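You operate a simulated robot arm through the tools that you are given. There is no shell and no other tool. Be economical: measure what you need, move in short steps, check, and stop when the job is done.

The job below is to be done with a simulated two-armed robot. You get a single attempt, and the scene is never put back.

Task
Press the black set button three times. Turn the stop dial to 3. Take the black-band spoon bundle and leave it on top of the blue-handled tray. Take the stack of large forks from the front of the bench under the rail and put it on the front left bay of the cooling rack. Fetch the orange tray and set it on top of the tray with black grips. Do these in any order. Set down upright: stack of large forks.

Only the result counts: the job must be done as asked and must still hold three seconds after the hand-in. Knocking over, shifting, dropping, spilling or breaking anything else fails it.

Robot
Two 7-joint arms with fingered hands on one trunk, on a base that drives. Base frame: it is fixed to the floor where the robot stands at the start and does not move with it; the origin is under the middle of the robot, x ahead of it, y to its left, z up; the surface under the hand at the start is at about z = 80.4. Readings come in cm, degrees, newtons and seconds.
The left shoulder is at the start at [4.1, 17, 117.1], the right one opposite. With the tool pointing down near the work surface each hand reaches from about 26 to 76 cm from the robot's upright axis, wherever it stands, measured 20 degrees to its own side. Places, roughly: black set button [50, 0, 80]; black-band spoon bundle (13x3x3 cm) [60, -20, 80]; blue-handled tray [-325, 225, 75]; front left bay of the cooling rack [-330, 220, 80]; orange tray [-1350, -200, 75]; stack of large forks (16x3x5 cm) [-60, 220, 80]; stop dial [50, -20, 80]; tray with black grips (27x19x5 cm) [-1090, -230, 70]. Payload 4 kg a hand.
The TCP of each hand is the grasp point between the finger pads, 2.6 cm short of the fingertips. In the tool frame z runs along the fingers and y along their closing line. Largest opening 13.2 cm; the body of the gripper starts 7.3 cm behind the TCP. The gripper is a hand of 4 fingers: y runs from the thumb to the fingers, the wrist lies at [0, 0, -22.4] in the tool frame.
Orientation is told as [roll, pitch, yaw] about the base's x, y, z axes, in that order, counted from this pose: with the fingers straight down and closing along the base's y, the tool's x points along the base's -x, its y along +y and its z along -z.

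Tools
- The arms move only by the tool move_arm. It takes "left_targets", "right_targets" or both (then of equal length, played together; a hand with none holds still); each is a list of rows, each a list of 6 numbers: the shift along the tool's x, y, z in cm, then the turn, a rotation vector about the tool's x, y, z in degrees. In form: [[dx, dy, dz, wx, wy, wz], ...]. A call has 1 to 12 rows; each row shifts and turns the commanded pose from where the row before left it, along the tool's axes as they then stand. Rows are played at 5 a second. More than 5 cm and 8.6 degrees between two rows, and nothing of the call is played. Where a pose cannot be reached the arm comes as near as it can. A force on the tool above 40 N (or 10 N above the force at the start of the call, whichever is more), or a blocked arm, ends the call early, and 0.2 s more pass. In this call time passes only in rows, and 0.2 s behind the last. It gives the time, the measured TCP pose, the force on the tool (base axes), the opening and the grip force at its end, in the units of the frame above (readings bear some noise), with the torque about the TCP (base axes, N m) and any sound that the robot's microphone picked up.
- Cameras (640 x 400 px; columns grow to the right, rows downward): "scene" is now at [12.59, -0.79, 134.55]; the picture's right is [-0.10, -0.99, 0.00], its down [-0.57, 0.06, -0.82] and it looks along [0.81, -0.09, -0.58] (base axes); focal length 267 px, centre (320, 200). "left" rides on the left gripper at [-6.8, 0.2, -9.7] in its tool frame; the picture's right is [-0.03, -1.00, 0.00], its down [0.82, -0.02, -0.58] and it looks along [0.58, -0.02, 0.82] (tool axes); focal length 270 px, centre (320, 200). "right" rides on the right gripper at [6.8, 0.2, -9.7] in its tool frame; the picture's right is [-0.03, 1.00, 0.00], its down [-0.82, -0.02, -0.58] and it looks along [-0.58, -0.02, 0.82] (tool axes); focal length 270 px, centre (320, 200). There is no depth. A picture from a camera that has moved, and an enlarged one, comes with that camera's place and axes in the base frame and with its lens.
- snapshot(camera): a new picture of that camera. It takes no simulated time.
- lift_body(by): slides the trunk up (or, below 0, down) by that many cm; the arms and the scene camera ride with it, the base frame stays. It gives what a move gives, with no picture.
- base_move(legs): drives the robot by 1 to 6 legs, each [ahead, turn to the left] in cm and degrees, along the robot's own axes; the way and the turn of a leg run together, so that a leg with both is an arc; at most 150 cm and 180 degrees a leg. The arms and the cameras ride along, it lands a little off, and it stops where it bumps. It gives what a move gives.
- move_fingers(finger1, finger2, finger3, thumb_bend, hand): sets how far each is bent, from 0 (flat) to 1 (curled in); at 0.3 the hand is open as for a grip, at 0.7 the pads meet at the TCP. One left out holds its place. A second passes; each finger stops where it meets its share of the squeeze, and holds until it gets a number again. It is the only way to open and close the hand. It gives what a move gives, with no picture; readings hold the bend of each and the force on the fingers (four entries, about 0 where the hand has none), thumb and palm.
- turn_head(pan, tilt): turns the head with the scene camera to pan (to the left, within 86 degrees either way) and tilt (down, from -29 to 69), counted from straight ahead of the robot. It gives what a move gives.
- close_up(camera, box): a new picture of the part [left, top, right, bottom] of that camera's present view, enlarged. It takes no simulated time.
- finish_job(): hands the job in; it is judged then, once.

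Work in short steps. Places have to be worked out from the pictures, the camera data and where the tool is seen: move nearer, look again, correct. Check each grasp and each placing, and mend what went wrong. You have 165 turns and 138 pictures in all, those below and enlarged ones among them. Open the grippers and draw the arms clear of the work before you hand the job in, unless the task says otherwise.

The tools are called after ">>>" as name(argument=value, ...) on one line, values as JSON. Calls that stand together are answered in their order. move_arm: Moves the arms, as the interface text tells. Its arguments: {"type":"object","properties":{"left_targets":{"type":"array","items":{"type":"array","items":{"type":"number"}}},"right_targets":{"type":"array","items":{"type":"array","items":{"type":"number"}}}},"required":[]} The other tools are called the same way: lift_body (by) slides the trunk up or down; move_fingers (finger1, finger2, finger3, thumb_bend, hand) moves the fingers one by one; base_move (legs) drives the base; turn_head (pan, tilt) turns the head that bears the scene camera; snapshot (camera) takes a picture; close_up (camera, box) takes an enlarged picture of a part of a camera's view; finish_job () hands the job in.

At the start:

```text
time_s: 0.0
left_tcp_pos: [52.33, 11.05, 112.86]
left_tool_rot: [0.0, 0.1, -0.4]
left_wrist_force: [-0.5, -0.2, -0.1]
left_torque: [0.01, 0.0, -0.01]
left_opening: 13.17
left_grasp_force: 0.0
left_shape: jaw
left_bend: [0.3, 0.3, 0.3, 0.3]
left_finger forces: [0.0, 0.0, 0.1, 0.1, 0.1, 0.0]
right_tcp_pos: [50.01, -28.54, 111.32]
right_tool_rot: [-0.1, 0.1, -0.2]
right_wrist_force: [-0.4, -0.2, 0.1]
right_torque: [0.01, -0.01, 0.04]
right_opening: 13.19
right_grasp_force: 0.1
right_shape: jaw
right_bend: [0.3, 0.3, 0.3, 0.3]
right_finger forces: [0.0, 0.1, 0.1, 0.0, 0.1, 0.0]
trunk travel left (down, up): [-40.0, 35.5]
robot x, y, heading: [-0.09, -0.35, 0.0]
head pan, tilt: [-6.0, 35.1]
```

scene: 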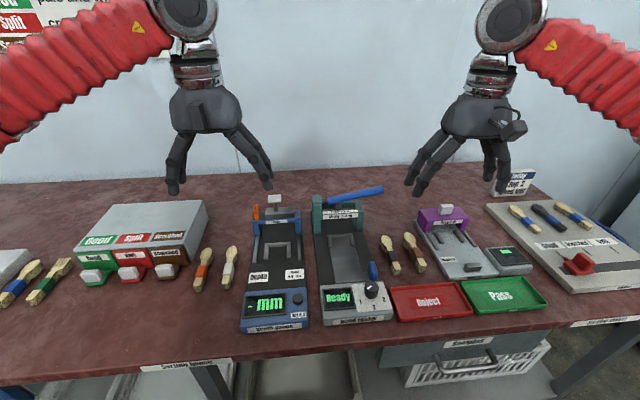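
right: 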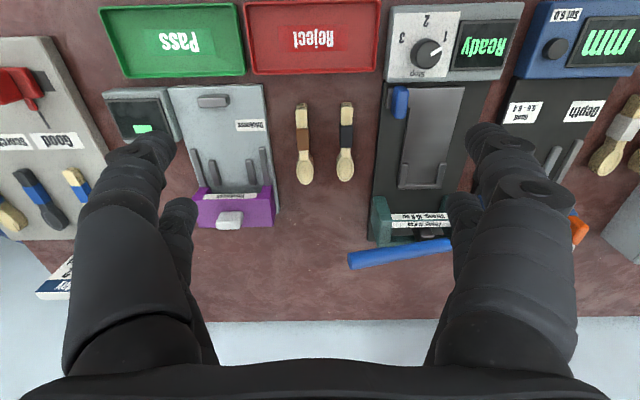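
left: 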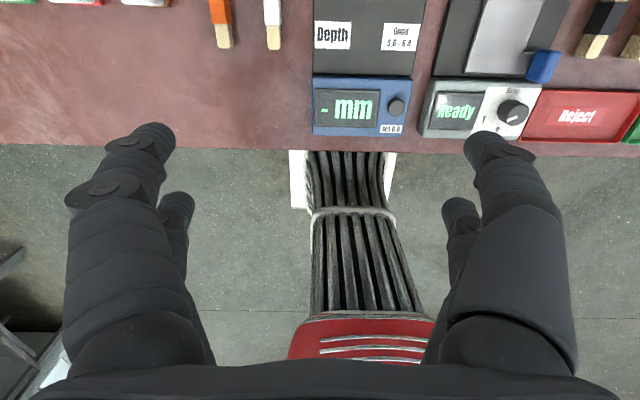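

I start with close-ups of the devices to read the labels and locate the button, dial and spoon bundle.

>>> close_up(camera="scene", box=[230, 270, 410, 340])

>>> close_up(camera="right", box=[260, 0, 640, 240])

```text
3.56 times, centred on (320, 305) of scene
camera zoom: at [12.59, -0.79, 134.55], right [-0.1, -0.99, 0.0], down [-0.57, 0.06, -0.82], along [0.81, -0.09, -0.58], focal length 950 px, centre (320, -173)
```

zoom: 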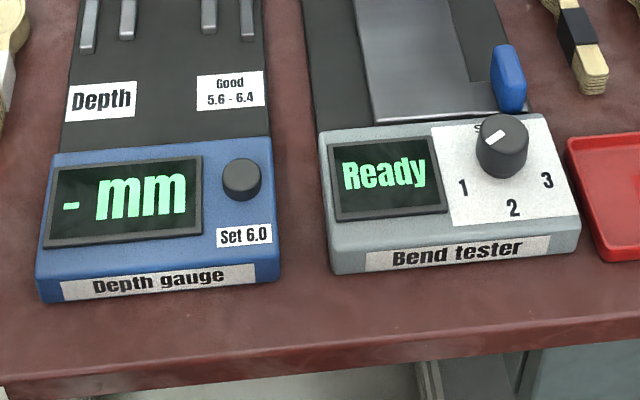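

```text
1.67 times, centred on (450, 120) of right
camera zoom: at [43.14, -28.5, 121.2], right [0.03, 1.0, 0.0], down [0.82, -0.02, 0.58], along [0.58, -0.02, -0.82], focal length 450 px, centre (103, 333)
```

zoom: 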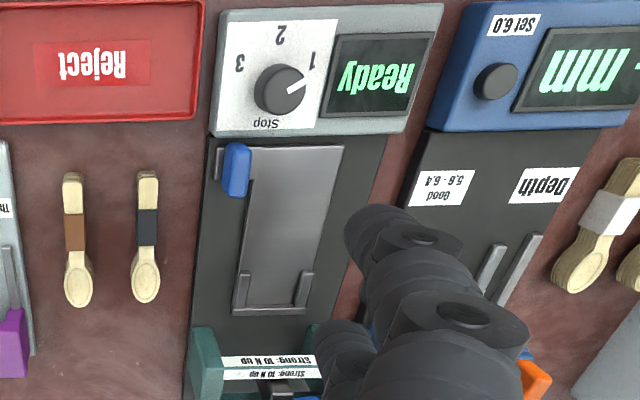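

>>> close_up(camera="scene", box=[380, 60, 560, 220])

>>> close_up(camera="right", box=[380, 0, 540, 100])

```text
2.50 times, centred on (470, 140) of scene
camera zoom: at [12.59, -0.79, 134.55], right [-0.1, -0.99, 0.0], down [-0.57, 0.06, -0.82], along [0.81, -0.09, -0.58], focal length 668 px, centre (-55, 350)
```

zoom: 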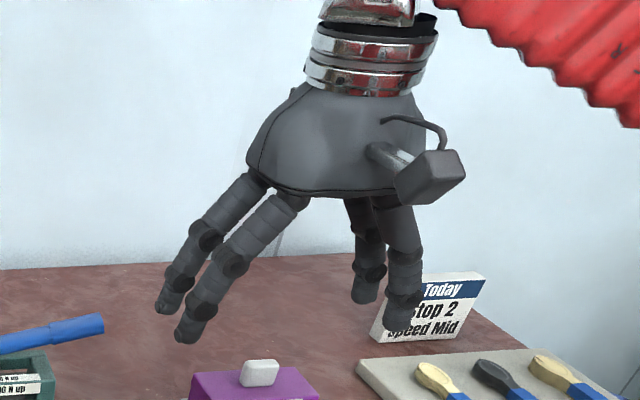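

```text
4.00 times, centred on (460, 50) of right
camera zoom: at [43.14, -28.5, 121.2], right [0.03, 1.0, 0.0], down [0.82, -0.02, 0.58], along [0.58, -0.02, -0.82], focal length 1081 px, centre (-240, 800)
```

zoom: 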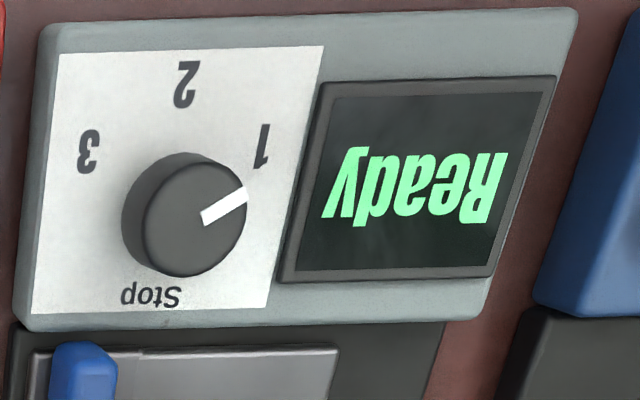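

Pointer is at 1 (so the dial needs +120° counter-clockwise seen from above). Before touching anything, I learn the finger layout: curl three digits and look.

>>> move_fingers(hand="right", finger1=0.7, finger2=0.3, finger3=1.0, thumb_bend=0.7)

>>> snapshot(camera="right")

>>> snapshot(camera="scene")

```text
time_s: 1.0
left_tcp_pos: [52.28, 11.14, 112.95]
left_tool_rot: [0.0, 0.1, -0.3]
left_wrist_force: [0.8, 0.3, 0.9]
left_torque: [-0.01, 0.01, -0.01]
left_opening: 13.2
left_grasp_force: 0.0
left_shape: jaw
left_bend: [0.3, 0.3, 0.3, 0.3]
left_finger forces: [0.0, 0.0, 0.0, 0.1, 0.1, 0.0]
right_tcp_pos: [50.0, -28.57, 111.55]
right_tool_rot: [0.0, 0.1, -0.2]
right_wrist_force: [-0.1, 0.2, 0.2]
right_torque: [-0.04, -0.01, -0.03]
right_opening: 0.18
right_grasp_force: 0.1
right_shape: fingers
right_bend: [0.7, 0.3, 1.0, 0.7]
right_finger forces: [0.0, 0.1, 0.0, 0.0, 0.1, 0.0]
trunk travel left (down, up): [-40.0, 35.5]
robot x, y, heading: [-0.05, -0.01, -0.3]
head pan, tilt: [-6.0, 35.1]
```

```text
130 pictures are left
camera right: at [43.14, -28.5, 121.24], right [0.03, 1.0, 0.0], down [0.82, -0.02, 0.58], along [0.58, -0.02, -0.82], focal length 270 px, centre (320, 200)
```

right: 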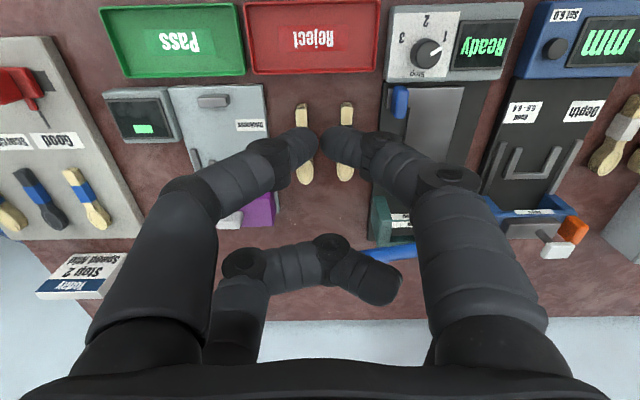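

```text
129 pictures are left
camera scene: at [12.59, -0.79, 134.55], right [-0.1, -0.99, 0.0], down [-0.57, 0.06, -0.82], along [0.81, -0.09, -0.58], focal length 267 px, centre (320, 200)
```

scene: 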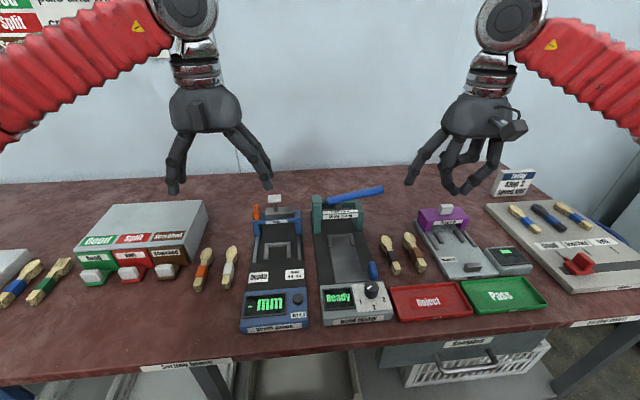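

Fingers work as two opposed pairs (thumb–finger1 nearest the robot, finger2–finger3 beyond) about 2.5 cm either side of the TCP. I try spreading the far pair flat to get it out of the way, to use only the near pair.

>>> move_fingers(hand="right", finger1=0.7, finger2=0.0, finger3=0.0, thumb_bend=0.7)

>>> close_up(camera="scene", box=[380, 60, 560, 220])

>>> snapshot(camera="right")

```text
time_s: 2.0
left_tcp_pos: [52.27, 11.19, 112.97]
left_tool_rot: [0.0, 0.1, -0.2]
left_wrist_force: [-0.1, 0.5, -1.1]
left_torque: [-0.01, -0.03, -0.02]
left_opening: 13.21
left_grasp_force: 0.0
left_shape: jaw
left_bend: [0.3, 0.3, 0.3, 0.3]
left_finger forces: [0.0, 0.0, 0.0, 0.0, 0.1, 0.0]
right_tcp_pos: [49.93, -28.59, 111.44]
right_tool_rot: [0.0, 0.1, -0.2]
right_wrist_force: [-1.2, -0.3, 0.7]
right_torque: [-0.02, -0.04, 0.0]
right_opening: 0.16
right_grasp_force: 0.0
right_shape: fingers
right_bend: [0.7, 0.0, 0.0, 0.7]
right_finger forces: [0.1, 0.0, 0.1, 0.0, 0.0, 0.0]
trunk travel left (down, up): [-40.0, 35.5]
robot x, y, heading: [0.24, -0.15, 0.1]
head pan, tilt: [-6.0, 35.1]
```

```text
2.50 times, centred on (470, 140) of scene
camera zoom: at [12.59, -0.79, 134.55], right [-0.1, -0.99, 0.0], down [-0.57, 0.06, -0.82], along [0.81, -0.09, -0.58], focal length 668 px, centre (-55, 350)
```

zoom: 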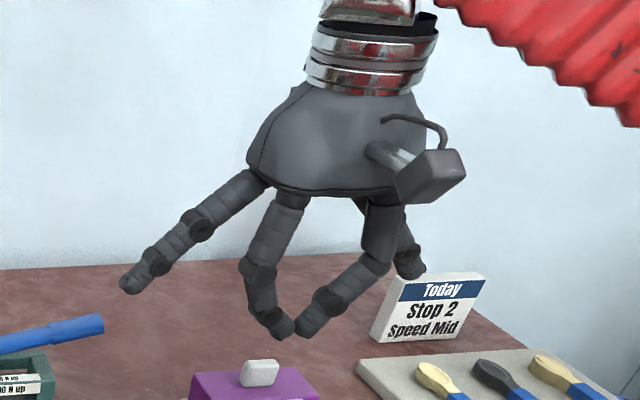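

```text
127 pictures are left
camera right: at [43.14, -28.5, 121.24], right [0.03, 1.0, 0.0], down [0.82, -0.02, 0.58], along [0.58, -0.02, -0.82], focal length 270 px, centre (320, 200)
```

right: 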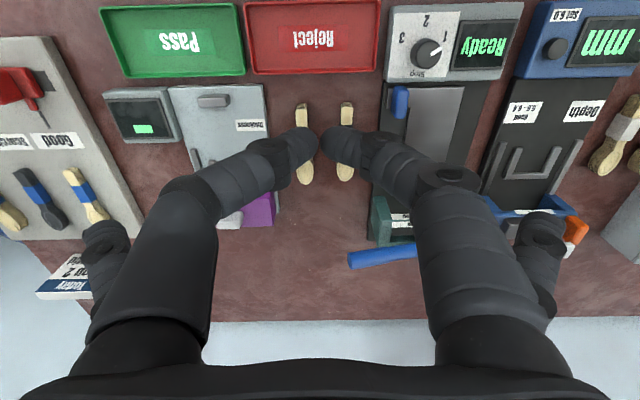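

The far pair lifts well clear when flat, so the near pair makes a narrow pinch/press tip. I move the left arm aside and bring the right pinch above the set button.

>>> move_arm(right_targets=[[0, 4.8, 0, 0, 0, 0], [0, 4.8, 0, 0, 0, 0], [0, 4.8, 0, 0, 0, 0], [0, 4.8, 0, 0, 0, 0], [0, 4.8, 0, 0, 0, 0], [0, 4.7, 0, 0, 0, 0], [0, 0, 4.7, 0, 0, 0], [0, 0, 4.7, 0, 0, 0], [0, 0, 4.6, 0, 0, 0], [0, 0, 4.0, 0, 0, 0]], left_targets=[[0, 4.5, 0, 0, 0, 0], [0, 4.5, 0, 0, 0, 0], [0, 4.5, 0, 0, 0, 0], [0, 4.5, 0, 0, 0, 0], [0, 4.5, 0, 0, 0, 0], [0, 0, 0, 0, 0, 0], [0, 0, 0, 0, 0, 0], [0, 0, 0, 0, 0, 0], [0, 0, 0, 0, 0, 0], [0, 0, 0, 0, 0, 0]])

>>> snapshot(camera="right")

>>> close_up(camera="scene", box=[210, 180, 430, 340])

```text
time_s: 4.2
left_tcp_pos: [52.48, 33.84, 112.82]
left_tool_rot: [0.0, 0.1, -0.3]
left_wrist_force: [-0.2, 0.3, 0.4]
left_torque: [-0.02, 0.0, -0.03]
left_opening: 13.2
left_grasp_force: 0.0
left_shape: jaw
left_bend: [0.3, 0.3, 0.3, 0.3]
left_finger forces: [0.0, 0.0, 0.1, 0.0, 0.1, 0.1]
right_tcp_pos: [49.9, -0.16, 93.32]
right_tool_rot: [0.0, 0.1, -0.4]
right_wrist_force: [0.3, 0.4, -1.0]
right_torque: [0.0, 0.0, 0.03]
right_opening: 0.14
right_grasp_force: 0.0
right_shape: fingers
right_bend: [0.7, 0.0, 0.0, 0.7]
right_finger forces: [0.0, 0.0, 0.0, 0.0, 0.1, 0.0]
trunk travel left (down, up): [-40.0, 35.5]
robot x, y, heading: [0.02, 0.16, -0.1]
head pan, tilt: [-6.0, 35.1]
```

```text
126 pictures are left
camera right: at [43.07, -0.02, 103.13], right [0.03, 1.0, 0.0], down [0.82, -0.02, 0.58], along [0.58, -0.02, -0.82], focal length 270 px, centre (320, 200)
```

right: 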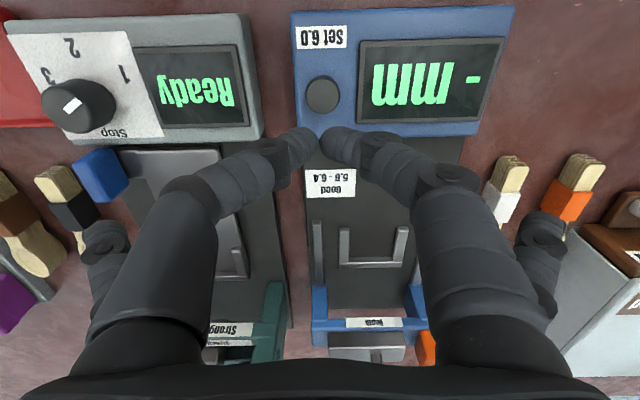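

```text
2.50 times, centred on (320, 260) of scene
camera zoom: at [12.62, -0.79, 134.54], right [-0.1, -0.99, 0.0], down [-0.57, 0.06, -0.82], along [0.81, -0.09, -0.58], focal length 668 px, centre (320, 50)
```

zoom: 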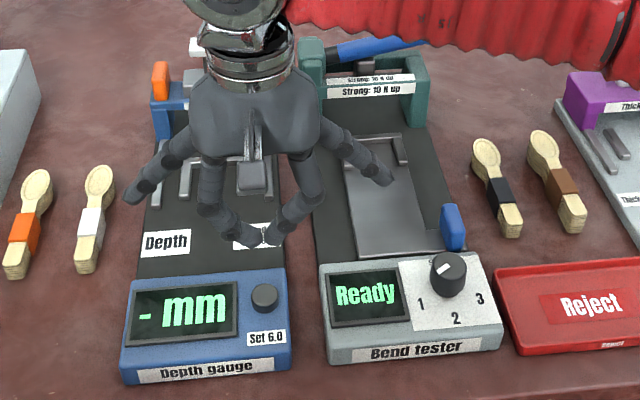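

Button at ≈(48.1, 0.0, 83.3), pinch tips at x≈48.0, directly above. I descend to near-touch then in small steps, reading force.

>>> move_arm(right_targets=[[0, 0, 4, 0, 0, 0], [0, 0, 2.4, 0, 0, 0], [0, 0, 0.4, 0, 0, 0], [0, 0, 0.3, 0, 0, 0], [0, 0, 0.3, 0, 0, 0]])

>>> close_up(camera="right", box=[240, 40, 400, 200])

>>> close_up(camera="scene", box=[230, 240, 350, 330])

```text
time_s: 5.4
left_tcp_pos: [52.49, 33.86, 112.89]
left_tool_rot: [0.1, 0.0, -0.2]
left_wrist_force: [-0.9, 0.3, -0.4]
left_torque: [-0.03, -0.02, 0.0]
left_opening: 13.2
left_grasp_force: 0.1
left_shape: jaw
left_bend: [0.3, 0.3, 0.3, 0.3]
left_finger forces: [0.0, 0.0, 0.0, 0.1, 0.0, 0.1]
right_tcp_pos: [49.94, 0.12, 86.15]
right_tool_rot: [0.1, -0.1, -0.2]
right_wrist_force: [-1.7, 0.0, 9.4]
right_torque: [-0.01, 0.23, 0.02]
right_opening: 0.07
right_grasp_force: 5.8
right_shape: fingers
right_bend: [0.7, 0.0, 0.0, 0.7]
right_finger forces: [4.9, 0.1, 0.0, 0.0, 5.7, 0.1]
trunk travel left (down, up): [-40.0, 35.5]
robot x, y, heading: [-0.02, -0.1, -0.0]
head pan, tilt: [-6.0, 35.1]
heard: click
```

```text
2.50 times, centred on (320, 120) of right
camera zoom: at [43.15, 0.17, 95.95], right [0.03, 1.0, 0.0], down [0.81, -0.02, 0.58], along [0.58, -0.02, -0.82], focal length 676 px, centre (320, 400)
```

zoom: 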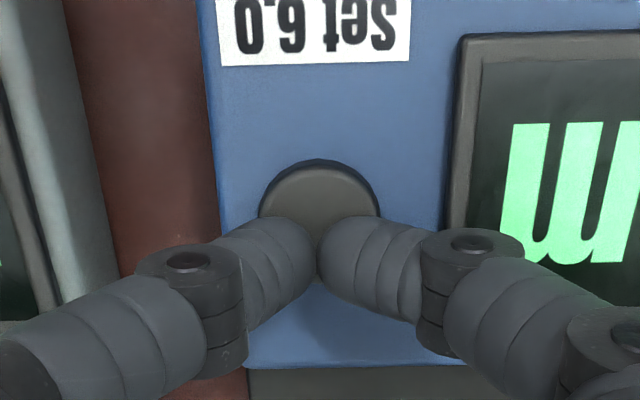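

```text
4.44 times, centred on (290, 285) of scene
camera zoom: at [12.48, -0.78, 134.58], right [-0.1, -0.99, 0.0], down [-0.57, 0.06, -0.82], along [0.81, -0.09, -0.58], focal length 1188 px, centre (453, -178)
```

zoom: 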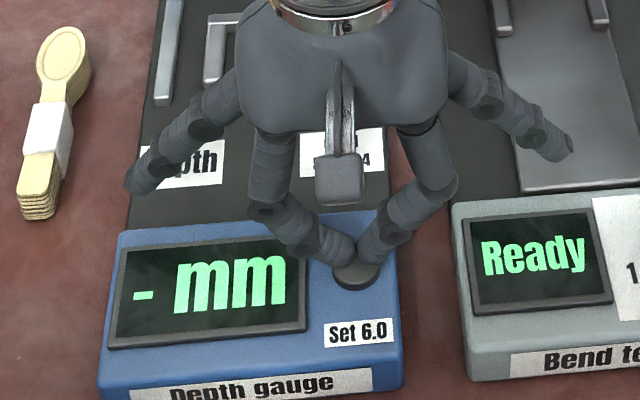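

A click: press one is counted. I back off 1.5 cm and press again.

>>> move_arm(right_targets=[[0, 0, -0.8, 0, 0, 0], [0, 0, -0.7, 0, 0, 0], [0, 0, 0, 0, 0, 0]])

>>> move_arm(right_targets=[[0, 0, 0.8, 0, 0, 0], [0, 0, 0.4, 0, 0, 0], [0, 0, 0.3, 0, 0, 0]])

>>> move_arm(right_targets=[[0, 0, -0.8, 0, 0, 0], [0, 0, -0.7, 0, 0, 0], [0, 0, 0, 0, 0, 0]])

```text
time_s: 6.2
left_tcp_pos: [52.56, 33.87, 112.68]
left_tool_rot: [0.0, 0.0, -0.3]
left_wrist_force: [0.8, 0.0, 0.0]
left_torque: [0.02, 0.0, 0.01]
left_opening: 13.16
left_grasp_force: 0.0
left_shape: jaw
left_bend: [0.3, 0.3, 0.3, 0.3]
left_finger forces: [0.0, 0.0, 0.1, 0.1, 0.0, 0.0]
right_tcp_pos: [49.95, 0.16, 87.49]
right_tool_rot: [0.0, 0.1, -0.3]
right_wrist_force: [-0.9, 0.1, 0.8]
right_torque: [-0.01, -0.02, -0.01]
right_opening: 0.13
right_grasp_force: 0.1
right_shape: fingers
right_bend: [0.7, 0.0, 0.0, 0.7]
right_finger forces: [0.0, 0.1, 0.0, 0.0, 0.1, 0.0]
trunk travel left (down, up): [-40.0, 35.5]
robot x, y, heading: [-0.25, -0.02, -0.1]
head pan, tilt: [-6.0, 35.1]
```

```text
time_s: 7.0
left_tcp_pos: [52.52, 33.85, 112.84]
left_tool_rot: [0.1, 0.0, -0.4]
left_wrist_force: [0.2, 0.6, -0.5]
left_torque: [0.04, -0.01, 0.05]
left_opening: 13.2
left_grasp_force: 0.1
left_shape: jaw
left_bend: [0.3, 0.3, 0.3, 0.3]
left_finger forces: [0.1, 0.1, 0.1, 0.0, 0.0, 0.0]
right_tcp_pos: [49.95, 0.12, 86.27]
right_tool_rot: [0.2, -0.1, -0.2]
right_wrist_force: [-0.3, -0.7, 9.6]
right_torque: [-0.06, 0.18, 0.01]
right_opening: 0.06
right_grasp_force: 4.5
right_shape: fingers
right_bend: [0.7, 0.0, 0.0, 0.7]
right_finger forces: [4.7, 0.0, 0.0, 0.0, 5.0, 0.0]
trunk travel left (down, up): [-40.0, 35.5]
robot x, y, heading: [0.28, -0.1, 0.3]
head pan, tilt: [-6.0, 35.1]
heard: click
```

```text
time_s: 7.8
left_tcp_pos: [52.57, 33.89, 112.72]
left_tool_rot: [0.0, 0.1, -0.3]
left_wrist_force: [-0.1, -0.8, 0.5]
left_torque: [-0.03, 0.02, -0.01]
left_opening: 13.2
left_grasp_force: 0.0
left_shape: jaw
left_bend: [0.3, 0.3, 0.3, 0.3]
left_finger forces: [0.0, 0.0, 0.0, 0.1, 0.0, 0.0]
right_tcp_pos: [50.11, 0.13, 87.29]
right_tool_rot: [0.0, 0.2, -0.3]
right_wrist_force: [-0.3, 0.0, -0.2]
right_torque: [-0.04, 0.03, 0.0]
right_opening: 0.11
right_grasp_force: 0.0
right_shape: fingers
right_bend: [0.7, 0.0, 0.0, 0.7]
right_finger forces: [0.1, 0.0, 0.0, 0.0, 0.1, 0.0]
trunk travel left (down, up): [-40.0, 35.5]
robot x, y, heading: [0.09, -0.21, -0.2]
head pan, tilt: [-6.0, 35.1]
```

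Second click heard; now the third press, then up and back over toward the dial.

>>> move_arm(right_targets=[[0, 0, 0.8, 0, 0, 0], [0, 0, 0.4, 0, 0, 0], [0, 0, 0.3, 0, 0, 0]])

>>> move_arm(right_targets=[[0, 0, -0.8, 0, 0, 0], [0, 0, -4.0, 0, 0, 0], [0, 0, -4.7, 0, 0, 0], [0, -4.5, 0, 0, 0, 0], [0, -4.5, 0, 0, 0, 0], [0, -4.5, 0, 0, 0, 0], [0, -2.0, 0, 0, 0, 0]])

>>> snapshot(camera="right")

```text
time_s: 8.6
left_tcp_pos: [52.46, 33.85, 112.89]
left_tool_rot: [0.0, -0.1, -0.3]
left_wrist_force: [0.0, -0.7, 0.4]
left_torque: [0.0, -0.04, 0.01]
left_opening: 13.22
left_grasp_force: 0.1
left_shape: jaw
left_bend: [0.3, 0.3, 0.3, 0.3]
left_finger forces: [0.1, 0.0, 0.1, 0.1, 0.0, 0.1]
right_tcp_pos: [50.08, 0.25, 86.11]
right_tool_rot: [0.1, -0.2, -0.2]
right_wrist_force: [2.3, 0.9, 11.4]
right_torque: [0.02, 0.16, 0.01]
right_opening: 0.07
right_grasp_force: 5.2
right_shape: fingers
right_bend: [0.7, 0.0, 0.0, 0.7]
right_finger forces: [5.7, 0.0, 0.0, 0.0, 5.9, 0.0]
trunk travel left (down, up): [-40.0, 35.5]
robot x, y, heading: [-0.06, 0.01, -0.2]
head pan, tilt: [-6.0, 35.1]
heard: click
```

```text
time_s: 10.2
left_tcp_pos: [52.57, 33.82, 112.84]
left_tool_rot: [0.1, 0.1, -0.2]
left_wrist_force: [0.0, -0.3, -0.2]
left_torque: [0.02, -0.01, 0.03]
left_opening: 13.21
left_grasp_force: 0.1
left_shape: jaw
left_bend: [0.3, 0.3, 0.3, 0.3]
left_finger forces: [0.0, 0.0, 0.1, 0.1, 0.0, 0.0]
right_tcp_pos: [50.08, -15.49, 95.56]
right_tool_rot: [0.1, 0.0, -0.2]
right_wrist_force: [0.8, -0.4, 0.3]
right_torque: [0.01, 0.0, 0.0]
right_opening: 0.1
right_grasp_force: 0.1
right_shape: fingers
right_bend: [0.7, 0.0, 0.0, 0.7]
right_finger forces: [0.0, 0.1, 0.0, 0.0, 0.0, 0.0]
trunk travel left (down, up): [-40.0, 35.5]
robot x, y, heading: [-0.47, -0.07, 0.1]
head pan, tilt: [-6.0, 35.1]
```

```text
122 pictures are left
camera right: at [43.26, -15.34, 105.38], right [0.03, 1.0, 0.0], down [0.82, -0.02, 0.58], along [0.58, -0.02, -0.82], focal length 270 px, centre (320, 200)
```

right: 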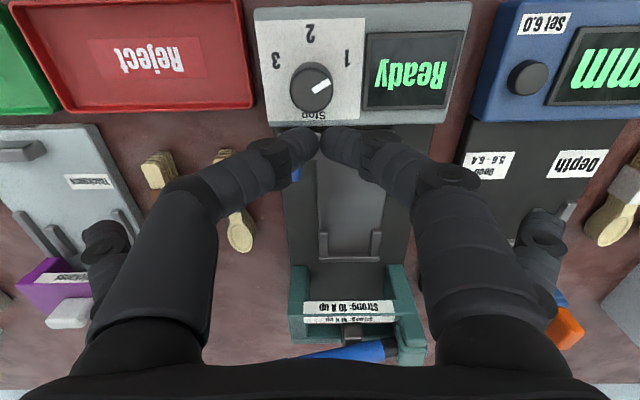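

Third click heard. Dial knob centre ≈(47.8, −15.95). I open the pinch a bit and pre-rotate the wrist 80° clockwise in the air so the 120° turn can be done in one sweep.

>>> move_fingers(hand="right", finger1=0.52, thumb_bend=0.52)

>>> move_arm(right_targets=[[1.94, -2.38, 0, 0, 0, 0], [0, 0, 0, 0, 0, 8], [0, 0, 0, 0, 0, 8], [0, 0, 0, 0, 0, 8], [0, 0, 0, 0, 0, 8], [0, 0, 0, 0, 0, 8], [0, 0, 0, 0, 0, 8], [0, 0, 0, 0, 0, 8], [0, 0, 0, 0, 0, 8], [0, 0, 0, 0, 0, 8], [0, 0, 0, 0, 0, 8]])

>>> snapshot(camera="right")

>>> close_up(camera="scene", box=[280, 200, 480, 340])

```text
time_s: 11.2
left_tcp_pos: [52.57, 33.83, 112.8]
left_tool_rot: [0.1, 0.0, -0.4]
left_wrist_force: [-0.2, -0.5, 0.2]
left_torque: [-0.04, 0.0, -0.02]
left_opening: 13.18
left_grasp_force: 0.0
left_shape: jaw
left_bend: [0.3, 0.3, 0.3, 0.3]
left_finger forces: [0.1, 0.0, 0.1, 0.0, 0.0, 0.1]
right_tcp_pos: [50.15, -15.34, 95.59]
right_tool_rot: [0.1, 0.2, -0.4]
right_wrist_force: [0.0, 0.5, 0.1]
right_torque: [0.0, 0.03, -0.03]
right_opening: 5.84
right_grasp_force: 0.1
right_shape: fingers
right_bend: [0.52, 0.0, 0.0, 0.52]
right_finger forces: [0.1, 0.0, 0.0, 0.0, 0.0, 0.1]
trunk travel left (down, up): [-40.0, 35.5]
robot x, y, heading: [-0.67, -0.11, -0.1]
head pan, tilt: [-6.0, 35.1]
```

```text
time_s: 13.6
left_tcp_pos: [52.56, 33.78, 112.91]
left_tool_rot: [0.0, 0.2, -0.4]
left_wrist_force: [-0.2, 0.3, -1.0]
left_torque: [0.0, 0.03, 0.0]
left_opening: 13.21
left_grasp_force: 0.1
left_shape: jaw
left_bend: [0.3, 0.3, 0.3, 0.3]
left_finger forces: [0.0, 0.0, 0.0, 0.0, 0.0, 0.0]
right_tcp_pos: [63.78, -26.76, 86.06]
right_tool_rot: [0.0, 0.2, -75.9]
right_wrist_force: [0.5, 0.2, -0.2]
right_torque: [0.01, 0.03, -0.01]
right_opening: 5.87
right_grasp_force: 0.0
right_shape: fingers
right_bend: [0.52, 0.0, 0.0, 0.52]
right_finger forces: [0.0, 0.0, 0.1, 0.0, 0.0, 0.0]
right hand out of reach, approached as far as the arm can: row 4, 5, 6, 7, 8, 9, 10, 11
trunk travel left (down, up): [-40.0, 35.5]
robot x, y, heading: [0.03, 0.0, 0.0]
head pan, tilt: [-6.0, 35.1]
```

```text
121 pictures are left
camera right: at [62.33, -20.24, 95.88], right [0.98, 0.22, 0.0], down [0.18, -0.8, 0.57], along [0.12, -0.56, -0.82], focal length 270 px, centre (320, 200)
```

right: 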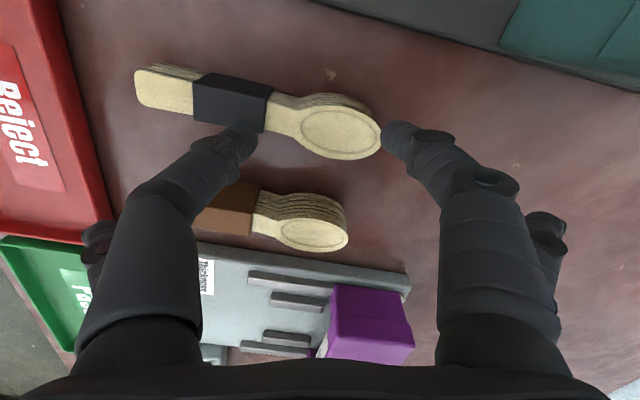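

```text
2.86 times, centred on (380, 270) of scene
camera zoom: at [12.57, -0.81, 134.55], right [-0.1, -0.99, 0.0], down [-0.57, 0.06, -0.82], along [0.81, -0.09, -0.58], focal length 764 px, centre (149, 0)
```

zoom: 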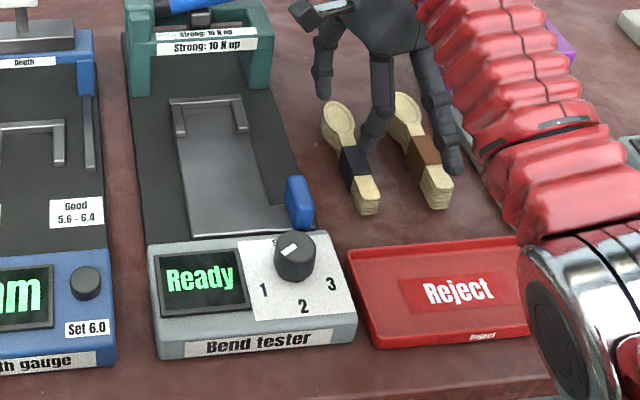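

The wrist can't yaw that far clockwise here, and the arm drifted over the spoons (untouched, it seems). I lift straight up first and see where it goes.

>>> move_arm(right_targets=[[0, 0, -4, 0, 0, 0]])

```text
time_s: 14.0
left_tcp_pos: [52.52, 33.9, 112.79]
left_tool_rot: [0.0, 0.1, -0.3]
left_wrist_force: [0.6, -0.6, 0.7]
left_torque: [0.02, 0.0, 0.0]
left_opening: 13.2
left_grasp_force: 0.2
left_shape: jaw
left_bend: [0.3, 0.3, 0.3, 0.3]
left_finger forces: [0.1, 0.0, 0.0, 0.0, 0.0, 0.1]
right_tcp_pos: [65.47, -27.0, 89.31]
right_tool_rot: [-0.1, 0.2, -75.8]
right_wrist_force: [-0.1, -0.3, 0.1]
right_torque: [-0.03, 0.0, 0.0]
right_opening: 5.89
right_grasp_force: 0.0
right_shape: fingers
right_bend: [0.52, 0.0, 0.0, 0.52]
right_finger forces: [0.0, 0.0, 0.1, 0.1, 0.0, 0.0]
right hand out of reach, approached as far as the arm can: row 1
trunk travel left (down, up): [-40.0, 35.5]
robot x, y, heading: [-0.0, -0.31, -0.2]
head pan, tilt: [-6.0, 35.1]
```

It follows the unreachable command; I raise further then unwind the yaw in steps, staying high.

>>> move_arm(right_targets=[[0, 0, -4, 0, 0, 0], [0, 0, -4, 0, 0, 0], [0, 0, 0, 0, 0, -8], [0, 0, 0, 0, 0, -8], [0, 0, 0, 0, 0, -8], [0, 0, 0, 0, 0, -8], [0, 0, 0, 0, 0, -8], [0, 0, 0, 0, 0, -8], [0, 0, 0, 0, 0, -8], [0, 0, 0, 0, 0, -8]])

>>> snapshot(camera="right")

```text
time_s: 16.2
left_tcp_pos: [52.56, 33.89, 112.82]
left_tool_rot: [0.0, 0.1, -0.4]
left_wrist_force: [-0.7, -0.3, -0.6]
left_torque: [-0.04, -0.02, 0.0]
left_opening: 13.19
left_grasp_force: 0.1
left_shape: jaw
left_bend: [0.3, 0.3, 0.3, 0.3]
left_finger forces: [0.1, 0.0, 0.0, 0.0, 0.0, 0.0]
right_tcp_pos: [68.27, -27.57, 96.01]
right_tool_rot: [0.2, 0.1, -11.7]
right_wrist_force: [0.1, -0.2, 0.3]
right_torque: [0.0, -0.01, 0.01]
right_opening: 5.83
right_grasp_force: 0.1
right_shape: fingers
right_bend: [0.52, 0.0, 0.0, 0.52]
right_finger forces: [0.0, 0.1, 0.1, 0.0, 0.1, 0.0]
right hand out of reach, approached as far as the arm can: row 1, 2
trunk travel left (down, up): [-40.0, 35.5]
robot x, y, heading: [0.29, 0.05, 0.1]
head pan, tilt: [-6.0, 35.1]
```

```text
119 pictures are left
camera right: at [61.66, -26.21, 105.94], right [0.23, 0.97, 0.0], down [0.8, -0.19, 0.58], along [0.56, -0.13, -0.82], focal length 270 px, centre (320, 200)
```

right: 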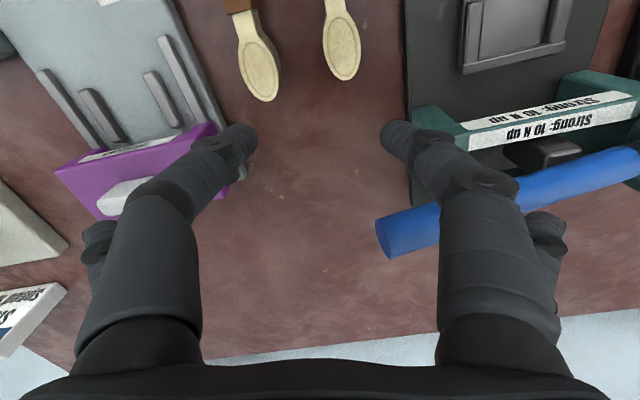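

The command restarts from the actual pose, good. Yaw −12° here; I move back over the dial, staying at z≈96.

>>> move_arm(right_targets=[[3.42, 1.2, 0, 0, 0, 0], [3.42, 1.2, 0, 0, 0, 0], [3.42, 1.2, 0, 0, 0, 0], [3.42, 1.2, 0, 0, 0, 0], [3.42, 1.2, 0, 0, 0, 0], [3.42, 1.2, 0, 0, 0, 0]])

>>> snapshot(camera="right")

```text
time_s: 17.6
left_tcp_pos: [52.53, 33.92, 112.76]
left_tool_rot: [0.1, -0.1, -0.3]
left_wrist_force: [-0.3, 0.6, 1.0]
left_torque: [0.0, 0.03, 0.01]
left_opening: 13.21
left_grasp_force: 0.1
left_shape: jaw
left_bend: [0.3, 0.3, 0.3, 0.3]
left_finger forces: [0.0, 0.1, 0.0, 0.1, 0.1, 0.0]
right_tcp_pos: [49.54, -16.08, 96.24]
right_tool_rot: [0.2, 0.1, -11.9]
right_wrist_force: [-0.3, 0.7, -0.7]
right_torque: [-0.01, 0.0, -0.02]
right_opening: 5.86
right_grasp_force: 0.1
right_shape: fingers
right_bend: [0.52, 0.0, 0.0, 0.52]
right_finger forces: [0.1, 0.0, 0.1, 0.1, 0.0, 0.0]
trunk travel left (down, up): [-40.0, 35.5]
robot x, y, heading: [-0.02, -0.05, -0.1]
head pan, tilt: [-6.0, 35.1]
```

```text
118 pictures are left
camera right: at [42.9, -14.73, 105.98], right [0.23, 0.97, 0.0], down [0.8, -0.19, 0.58], along [0.56, -0.13, -0.82], focal length 270 px, centre (320, 200)
```

right: 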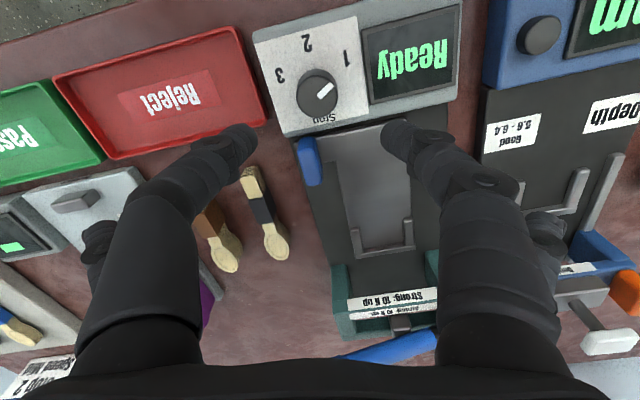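

Aligned within 2 mm of the plan. I descend around the knob to tip height ≈83.

>>> move_arm(right_targets=[[0, -0.15, 4.5, 0, 0, 0], [0, 0, 3.5, 0, 0, 0], [0, 0, 1.5, 0, 0, 0], [0, 0, 0.9, 0, 0, 0]])

>>> close_up(camera="right", box=[200, 20, 440, 200])

>>> close_up(camera="scene", box=[310, 220, 440, 320])

```text
time_s: 18.6
left_tcp_pos: [52.28, 33.95, 113.13]
left_tool_rot: [0.1, -0.1, -0.3]
left_wrist_force: [0.0, 0.4, 0.0]
left_torque: [-0.03, 0.02, 0.01]
left_opening: 13.18
left_grasp_force: 0.1
left_shape: jaw
left_bend: [0.3, 0.3, 0.3, 0.3]
left_finger forces: [0.0, 0.0, 0.1, 0.0, 0.1, 0.0]
right_tcp_pos: [49.59, -16.04, 86.3]
right_tool_rot: [0.7, -0.4, -11.8]
right_wrist_force: [-3.2, 1.5, 41.4]
right_torque: [1.76, 0.59, 0.1]
right_opening: 5.81
right_grasp_force: 20.6
right_shape: fingers
right_bend: [0.63, 0.0, 0.0, 0.52]
right_finger forces: [41.7, 0.0, 0.1, 0.1, 0.0, 0.0]
trunk travel left (down, up): [-40.0, 35.5]
robot x, y, heading: [-0.22, -0.14, -0.0]
head pan, tilt: [-6.0, 35.1]
```

```text
2.22 times, centred on (320, 110) of right
camera zoom: at [42.9, -14.81, 96.19], right [0.23, 0.97, 0.01], down [0.79, -0.19, 0.58], along [0.57, -0.12, -0.81], focal length 601 px, centre (320, 400)
```

zoom: 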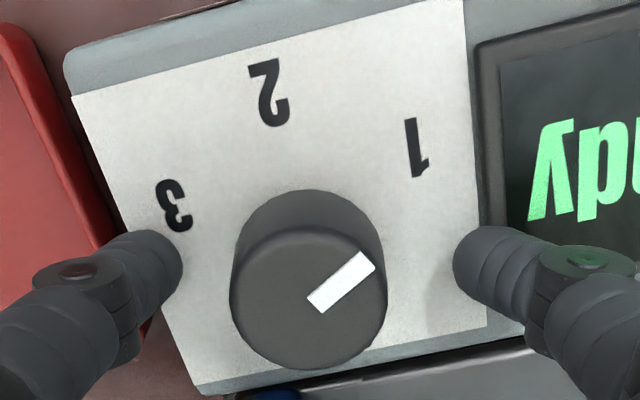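

```text
4.00 times, centred on (375, 270) of scene
camera zoom: at [12.21, -0.72, 134.66], right [-0.1, -0.99, 0.0], down [-0.57, 0.06, -0.82], along [0.81, -0.09, -0.57], focal length 1069 px, centre (100, -80)
```

zoom: 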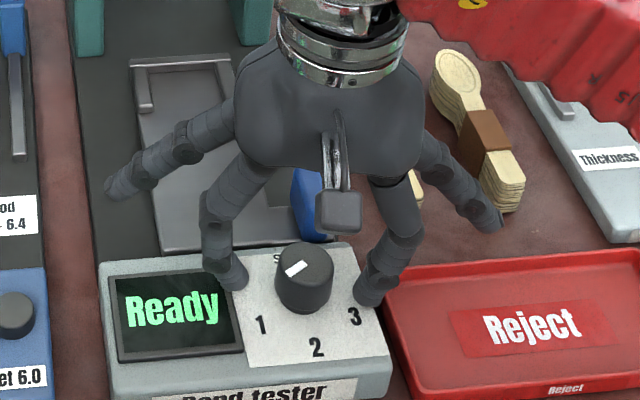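

Finger1 touched the panel (41 N). I raise 0.8 cm and close the pair on the knob.

>>> move_arm(right_targets=[[0, 0, -0.8, 0, 0, 0]])

>>> move_fingers(hand="right", finger1=0.66, thumb_bend=0.66)

>>> close_up(camera="right", box=[200, 20, 440, 200])

```text
time_s: 19.0
left_tcp_pos: [52.42, 33.88, 112.95]
left_tool_rot: [0.0, 0.0, -0.3]
left_wrist_force: [0.2, -0.7, 0.3]
left_torque: [0.0, 0.01, 0.0]
left_opening: 13.19
left_grasp_force: 0.0
left_shape: jaw
left_bend: [0.3, 0.3, 0.3, 0.3]
left_finger forces: [0.1, 0.0, 0.0, 0.1, 0.0, 0.0]
right_tcp_pos: [49.55, -16.3, 86.6]
right_tool_rot: [0.1, 0.1, -11.9]
right_wrist_force: [4.1, -1.2, 19.5]
right_torque: [0.83, 0.03, -0.21]
right_opening: 5.98
right_grasp_force: 9.3
right_shape: fingers
right_bend: [0.57, 0.0, 0.0, 0.52]
right_finger forces: [19.3, 0.0, 0.0, 0.0, 0.1, 0.0]
trunk travel left (down, up): [-40.0, 35.5]
robot x, y, heading: [0.2, -0.32, 0.2]
head pan, tilt: [-6.0, 35.1]
```

```text
time_s: 20.0
left_tcp_pos: [52.49, 33.84, 113.0]
left_tool_rot: [0.0, 0.2, -0.3]
left_wrist_force: [-0.3, -0.4, 0.3]
left_torque: [0.01, -0.01, 0.01]
left_opening: 13.18
left_grasp_force: 0.0
left_shape: jaw
left_bend: [0.3, 0.3, 0.3, 0.3]
left_finger forces: [0.0, 0.0, 0.0, 0.0, 0.0, 0.0]
right_tcp_pos: [49.59, -16.33, 86.58]
right_tool_rot: [0.1, 0.2, -11.8]
right_wrist_force: [-4.0, 0.0, -3.3]
right_torque: [-0.03, 0.03, 0.03]
right_opening: 2.85
right_grasp_force: 4.1
right_shape: fingers
right_bend: [0.61, 0.0, 0.0, 0.63]
right_finger forces: [3.2, 0.0, 0.1, 0.1, 4.4, 0.0]
trunk travel left (down, up): [-40.0, 35.5]
robot x, y, heading: [-0.17, 0.12, -0.1]
head pan, tilt: [-6.0, 35.1]
```

```text
2.22 times, centred on (320, 110) of right
camera zoom: at [42.97, -14.95, 96.38], right [0.23, 0.97, 0.0], down [0.8, -0.19, 0.57], along [0.56, -0.13, -0.82], focal length 601 px, centre (320, 400)
```

zoom: 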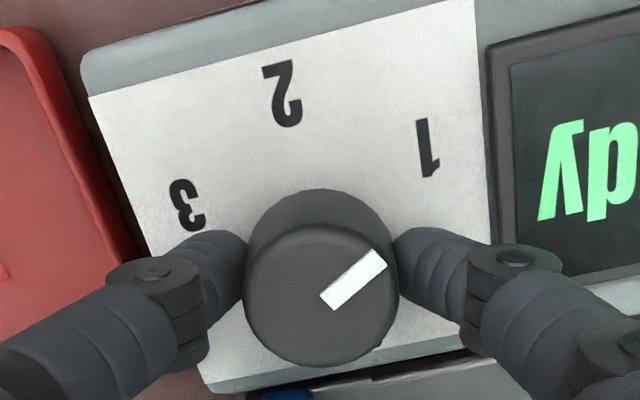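

Knob is ≈3.2 cm across and sits ~0.4 cm further from the robot than my pads. I ease open, shift out 0.4 cm, and squeeze firmer.

>>> move_fingers(hand="right", finger1=0.57, thumb_bend=0.57)

>>> move_arm(right_targets=[[-0.45, 0.1, 0, 0, 0, 0]])

>>> move_fingers(hand="right", finger1=0.7, thumb_bend=0.7)

>>> close_up(camera="right", box=[200, 20, 440, 200])

```text
time_s: 21.0
left_tcp_pos: [52.53, 33.92, 112.86]
left_tool_rot: [0.0, 0.1, -0.3]
left_wrist_force: [0.6, 0.4, 0.0]
left_torque: [0.01, -0.01, 0.0]
left_opening: 13.18
left_grasp_force: 0.1
left_shape: jaw
left_bend: [0.3, 0.3, 0.3, 0.3]
left_finger forces: [0.0, 0.0, 0.0, 0.1, 0.0, 0.0]
right_tcp_pos: [49.62, -16.32, 86.65]
right_tool_rot: [0.2, 0.2, -11.8]
right_wrist_force: [0.2, 1.1, 0.6]
right_torque: [0.01, -0.06, -0.02]
right_opening: 4.54
right_grasp_force: 0.1
right_shape: fingers
right_bend: [0.56, 0.0, 0.0, 0.56]
right_finger forces: [0.1, 0.0, 0.0, 0.0, 0.1, 0.1]
trunk travel left (down, up): [-40.0, 35.5]
robot x, y, heading: [-0.1, 0.11, 0.1]
head pan, tilt: [-6.0, 35.1]
```

```text
time_s: 21.4
left_tcp_pos: [52.5, 33.84, 112.89]
left_tool_rot: [0.0, 0.2, -0.3]
left_wrist_force: [0.4, -1.0, -1.1]
left_torque: [0.02, 0.01, 0.01]
left_opening: 13.21
left_grasp_force: 0.0
left_shape: jaw
left_bend: [0.3, 0.3, 0.3, 0.3]
left_finger forces: [0.0, 0.0, 0.1, 0.1, 0.0, 0.0]
right_tcp_pos: [50.07, -16.36, 86.44]
right_tool_rot: [0.2, 0.2, -11.8]
right_wrist_force: [-0.5, 0.2, 0.6]
right_torque: [0.0, -0.02, 0.03]
right_opening: 4.52
right_grasp_force: 0.1
right_shape: fingers
right_bend: [0.56, 0.0, 0.0, 0.56]
right_finger forces: [0.0, 0.1, 0.0, 0.0, 0.0, 0.0]
trunk travel left (down, up): [-40.0, 35.5]
robot x, y, heading: [0.36, -0.29, 0.0]
head pan, tilt: [-6.0, 35.1]
```

```text
time_s: 22.4
left_tcp_pos: [52.53, 33.84, 112.86]
left_tool_rot: [0.0, 0.1, -0.4]
left_wrist_force: [0.6, -0.4, 0.2]
left_torque: [0.0, 0.02, 0.01]
left_opening: 13.21
left_grasp_force: 0.0
left_shape: jaw
left_bend: [0.3, 0.3, 0.3, 0.3]
left_finger forces: [0.0, 0.0, 0.0, 0.1, 0.0, 0.0]
right_tcp_pos: [50.1, -16.42, 86.48]
right_tool_rot: [0.2, 0.3, -11.9]
right_wrist_force: [-0.5, -3.0, -1.5]
right_torque: [-0.08, -0.04, 0.08]
right_opening: 2.65
right_grasp_force: 8.2
right_shape: fingers
right_bend: [0.62, 0.0, 0.0, 0.65]
right_finger forces: [5.8, 0.0, 0.0, 0.0, 9.4, 0.0]
trunk travel left (down, up): [-40.0, 35.5]
robot x, y, heading: [0.19, 0.16, 0.0]
head pan, tilt: [-6.0, 35.1]
```

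```text
2.22 times, centred on (320, 110) of right
camera zoom: at [43.46, -15.01, 96.35], right [0.23, 0.97, 0.0], down [0.8, -0.19, 0.57], along [0.56, -0.13, -0.82], focal length 601 px, centre (320, 400)
```

zoom: 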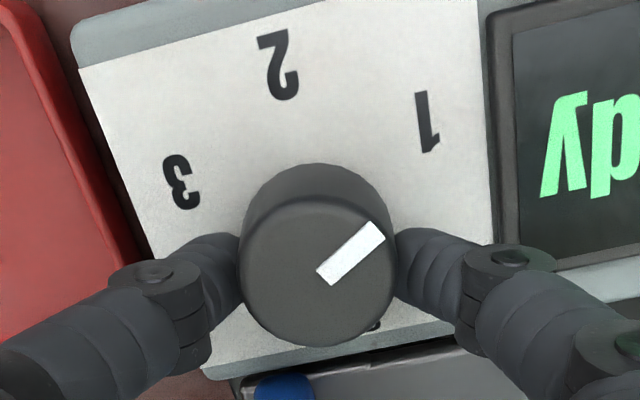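

Well centred. I now rotate counter-clockwise about the knob axis: 7 rows of 8°.

>>> move_arm(right_targets=[[0.02, 0.306, 0, 0, 0, -8], [0.02, 0.306, 0, 0, 0, -8], [0.02, 0.306, 0, 0, 0, -8], [0.02, 0.306, 0, 0, 0, -8], [0.02, 0.306, 0, 0, 0, -8], [0.02, 0.306, 0, 0, 0, -8], [0.02, 0.306, 0, 0, 0, -8]])

>>> close_up(camera="right", box=[200, 20, 440, 200])

>>> close_up(camera="scene", box=[310, 220, 440, 320])

```text
time_s: 24.0
left_tcp_pos: [52.52, 33.87, 112.76]
left_tool_rot: [0.0, 0.1, -0.2]
left_wrist_force: [0.0, 0.1, -0.4]
left_torque: [0.01, -0.02, 0.02]
left_opening: 13.17
left_grasp_force: 0.1
left_shape: jaw
left_bend: [0.3, 0.3, 0.3, 0.3]
left_finger forces: [0.0, 0.1, 0.1, 0.0, 0.0, 0.0]
right_tcp_pos: [49.52, -14.35, 86.53]
right_tool_rot: [0.4, -0.1, 44.3]
right_wrist_force: [1.7, -1.8, -3.1]
right_torque: [0.05, -0.02, 0.07]
right_opening: 2.64
right_grasp_force: 6.4
right_shape: fingers
right_bend: [0.62, 0.0, 0.0, 0.65]
right_finger forces: [6.2, 0.1, 0.0, 0.0, 8.1, 0.0]
trunk travel left (down, up): [-40.0, 35.5]
robot x, y, heading: [-0.01, 0.25, 0.1]
head pan, tilt: [-6.0, 35.1]
```

```text
2.22 times, centred on (320, 110) of right
camera zoom: at [44.6, -19.24, 96.34], right [-0.68, 0.73, 0.0], down [0.6, 0.55, 0.58], along [0.42, 0.4, -0.82], focal length 601 px, centre (320, 400)
```

zoom: 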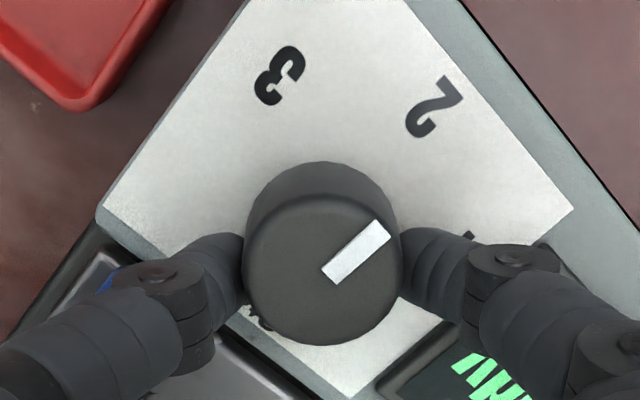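

```text
4.00 times, centred on (375, 270) of scene
camera zoom: at [12.61, -0.8, 134.55], right [-0.1, -0.99, 0.0], down [-0.57, 0.06, -0.82], along [0.81, -0.09, -0.58], focal length 1069 px, centre (100, -80)
```

zoom: 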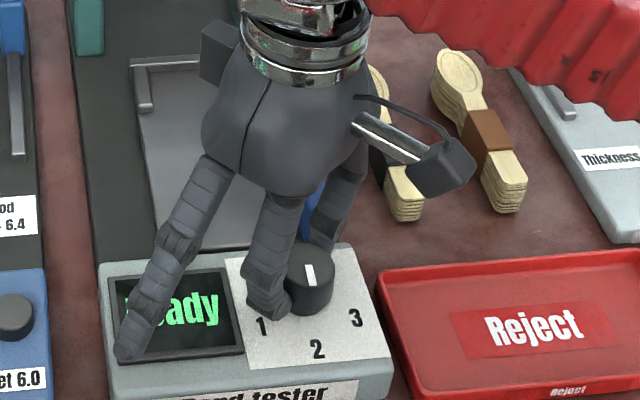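

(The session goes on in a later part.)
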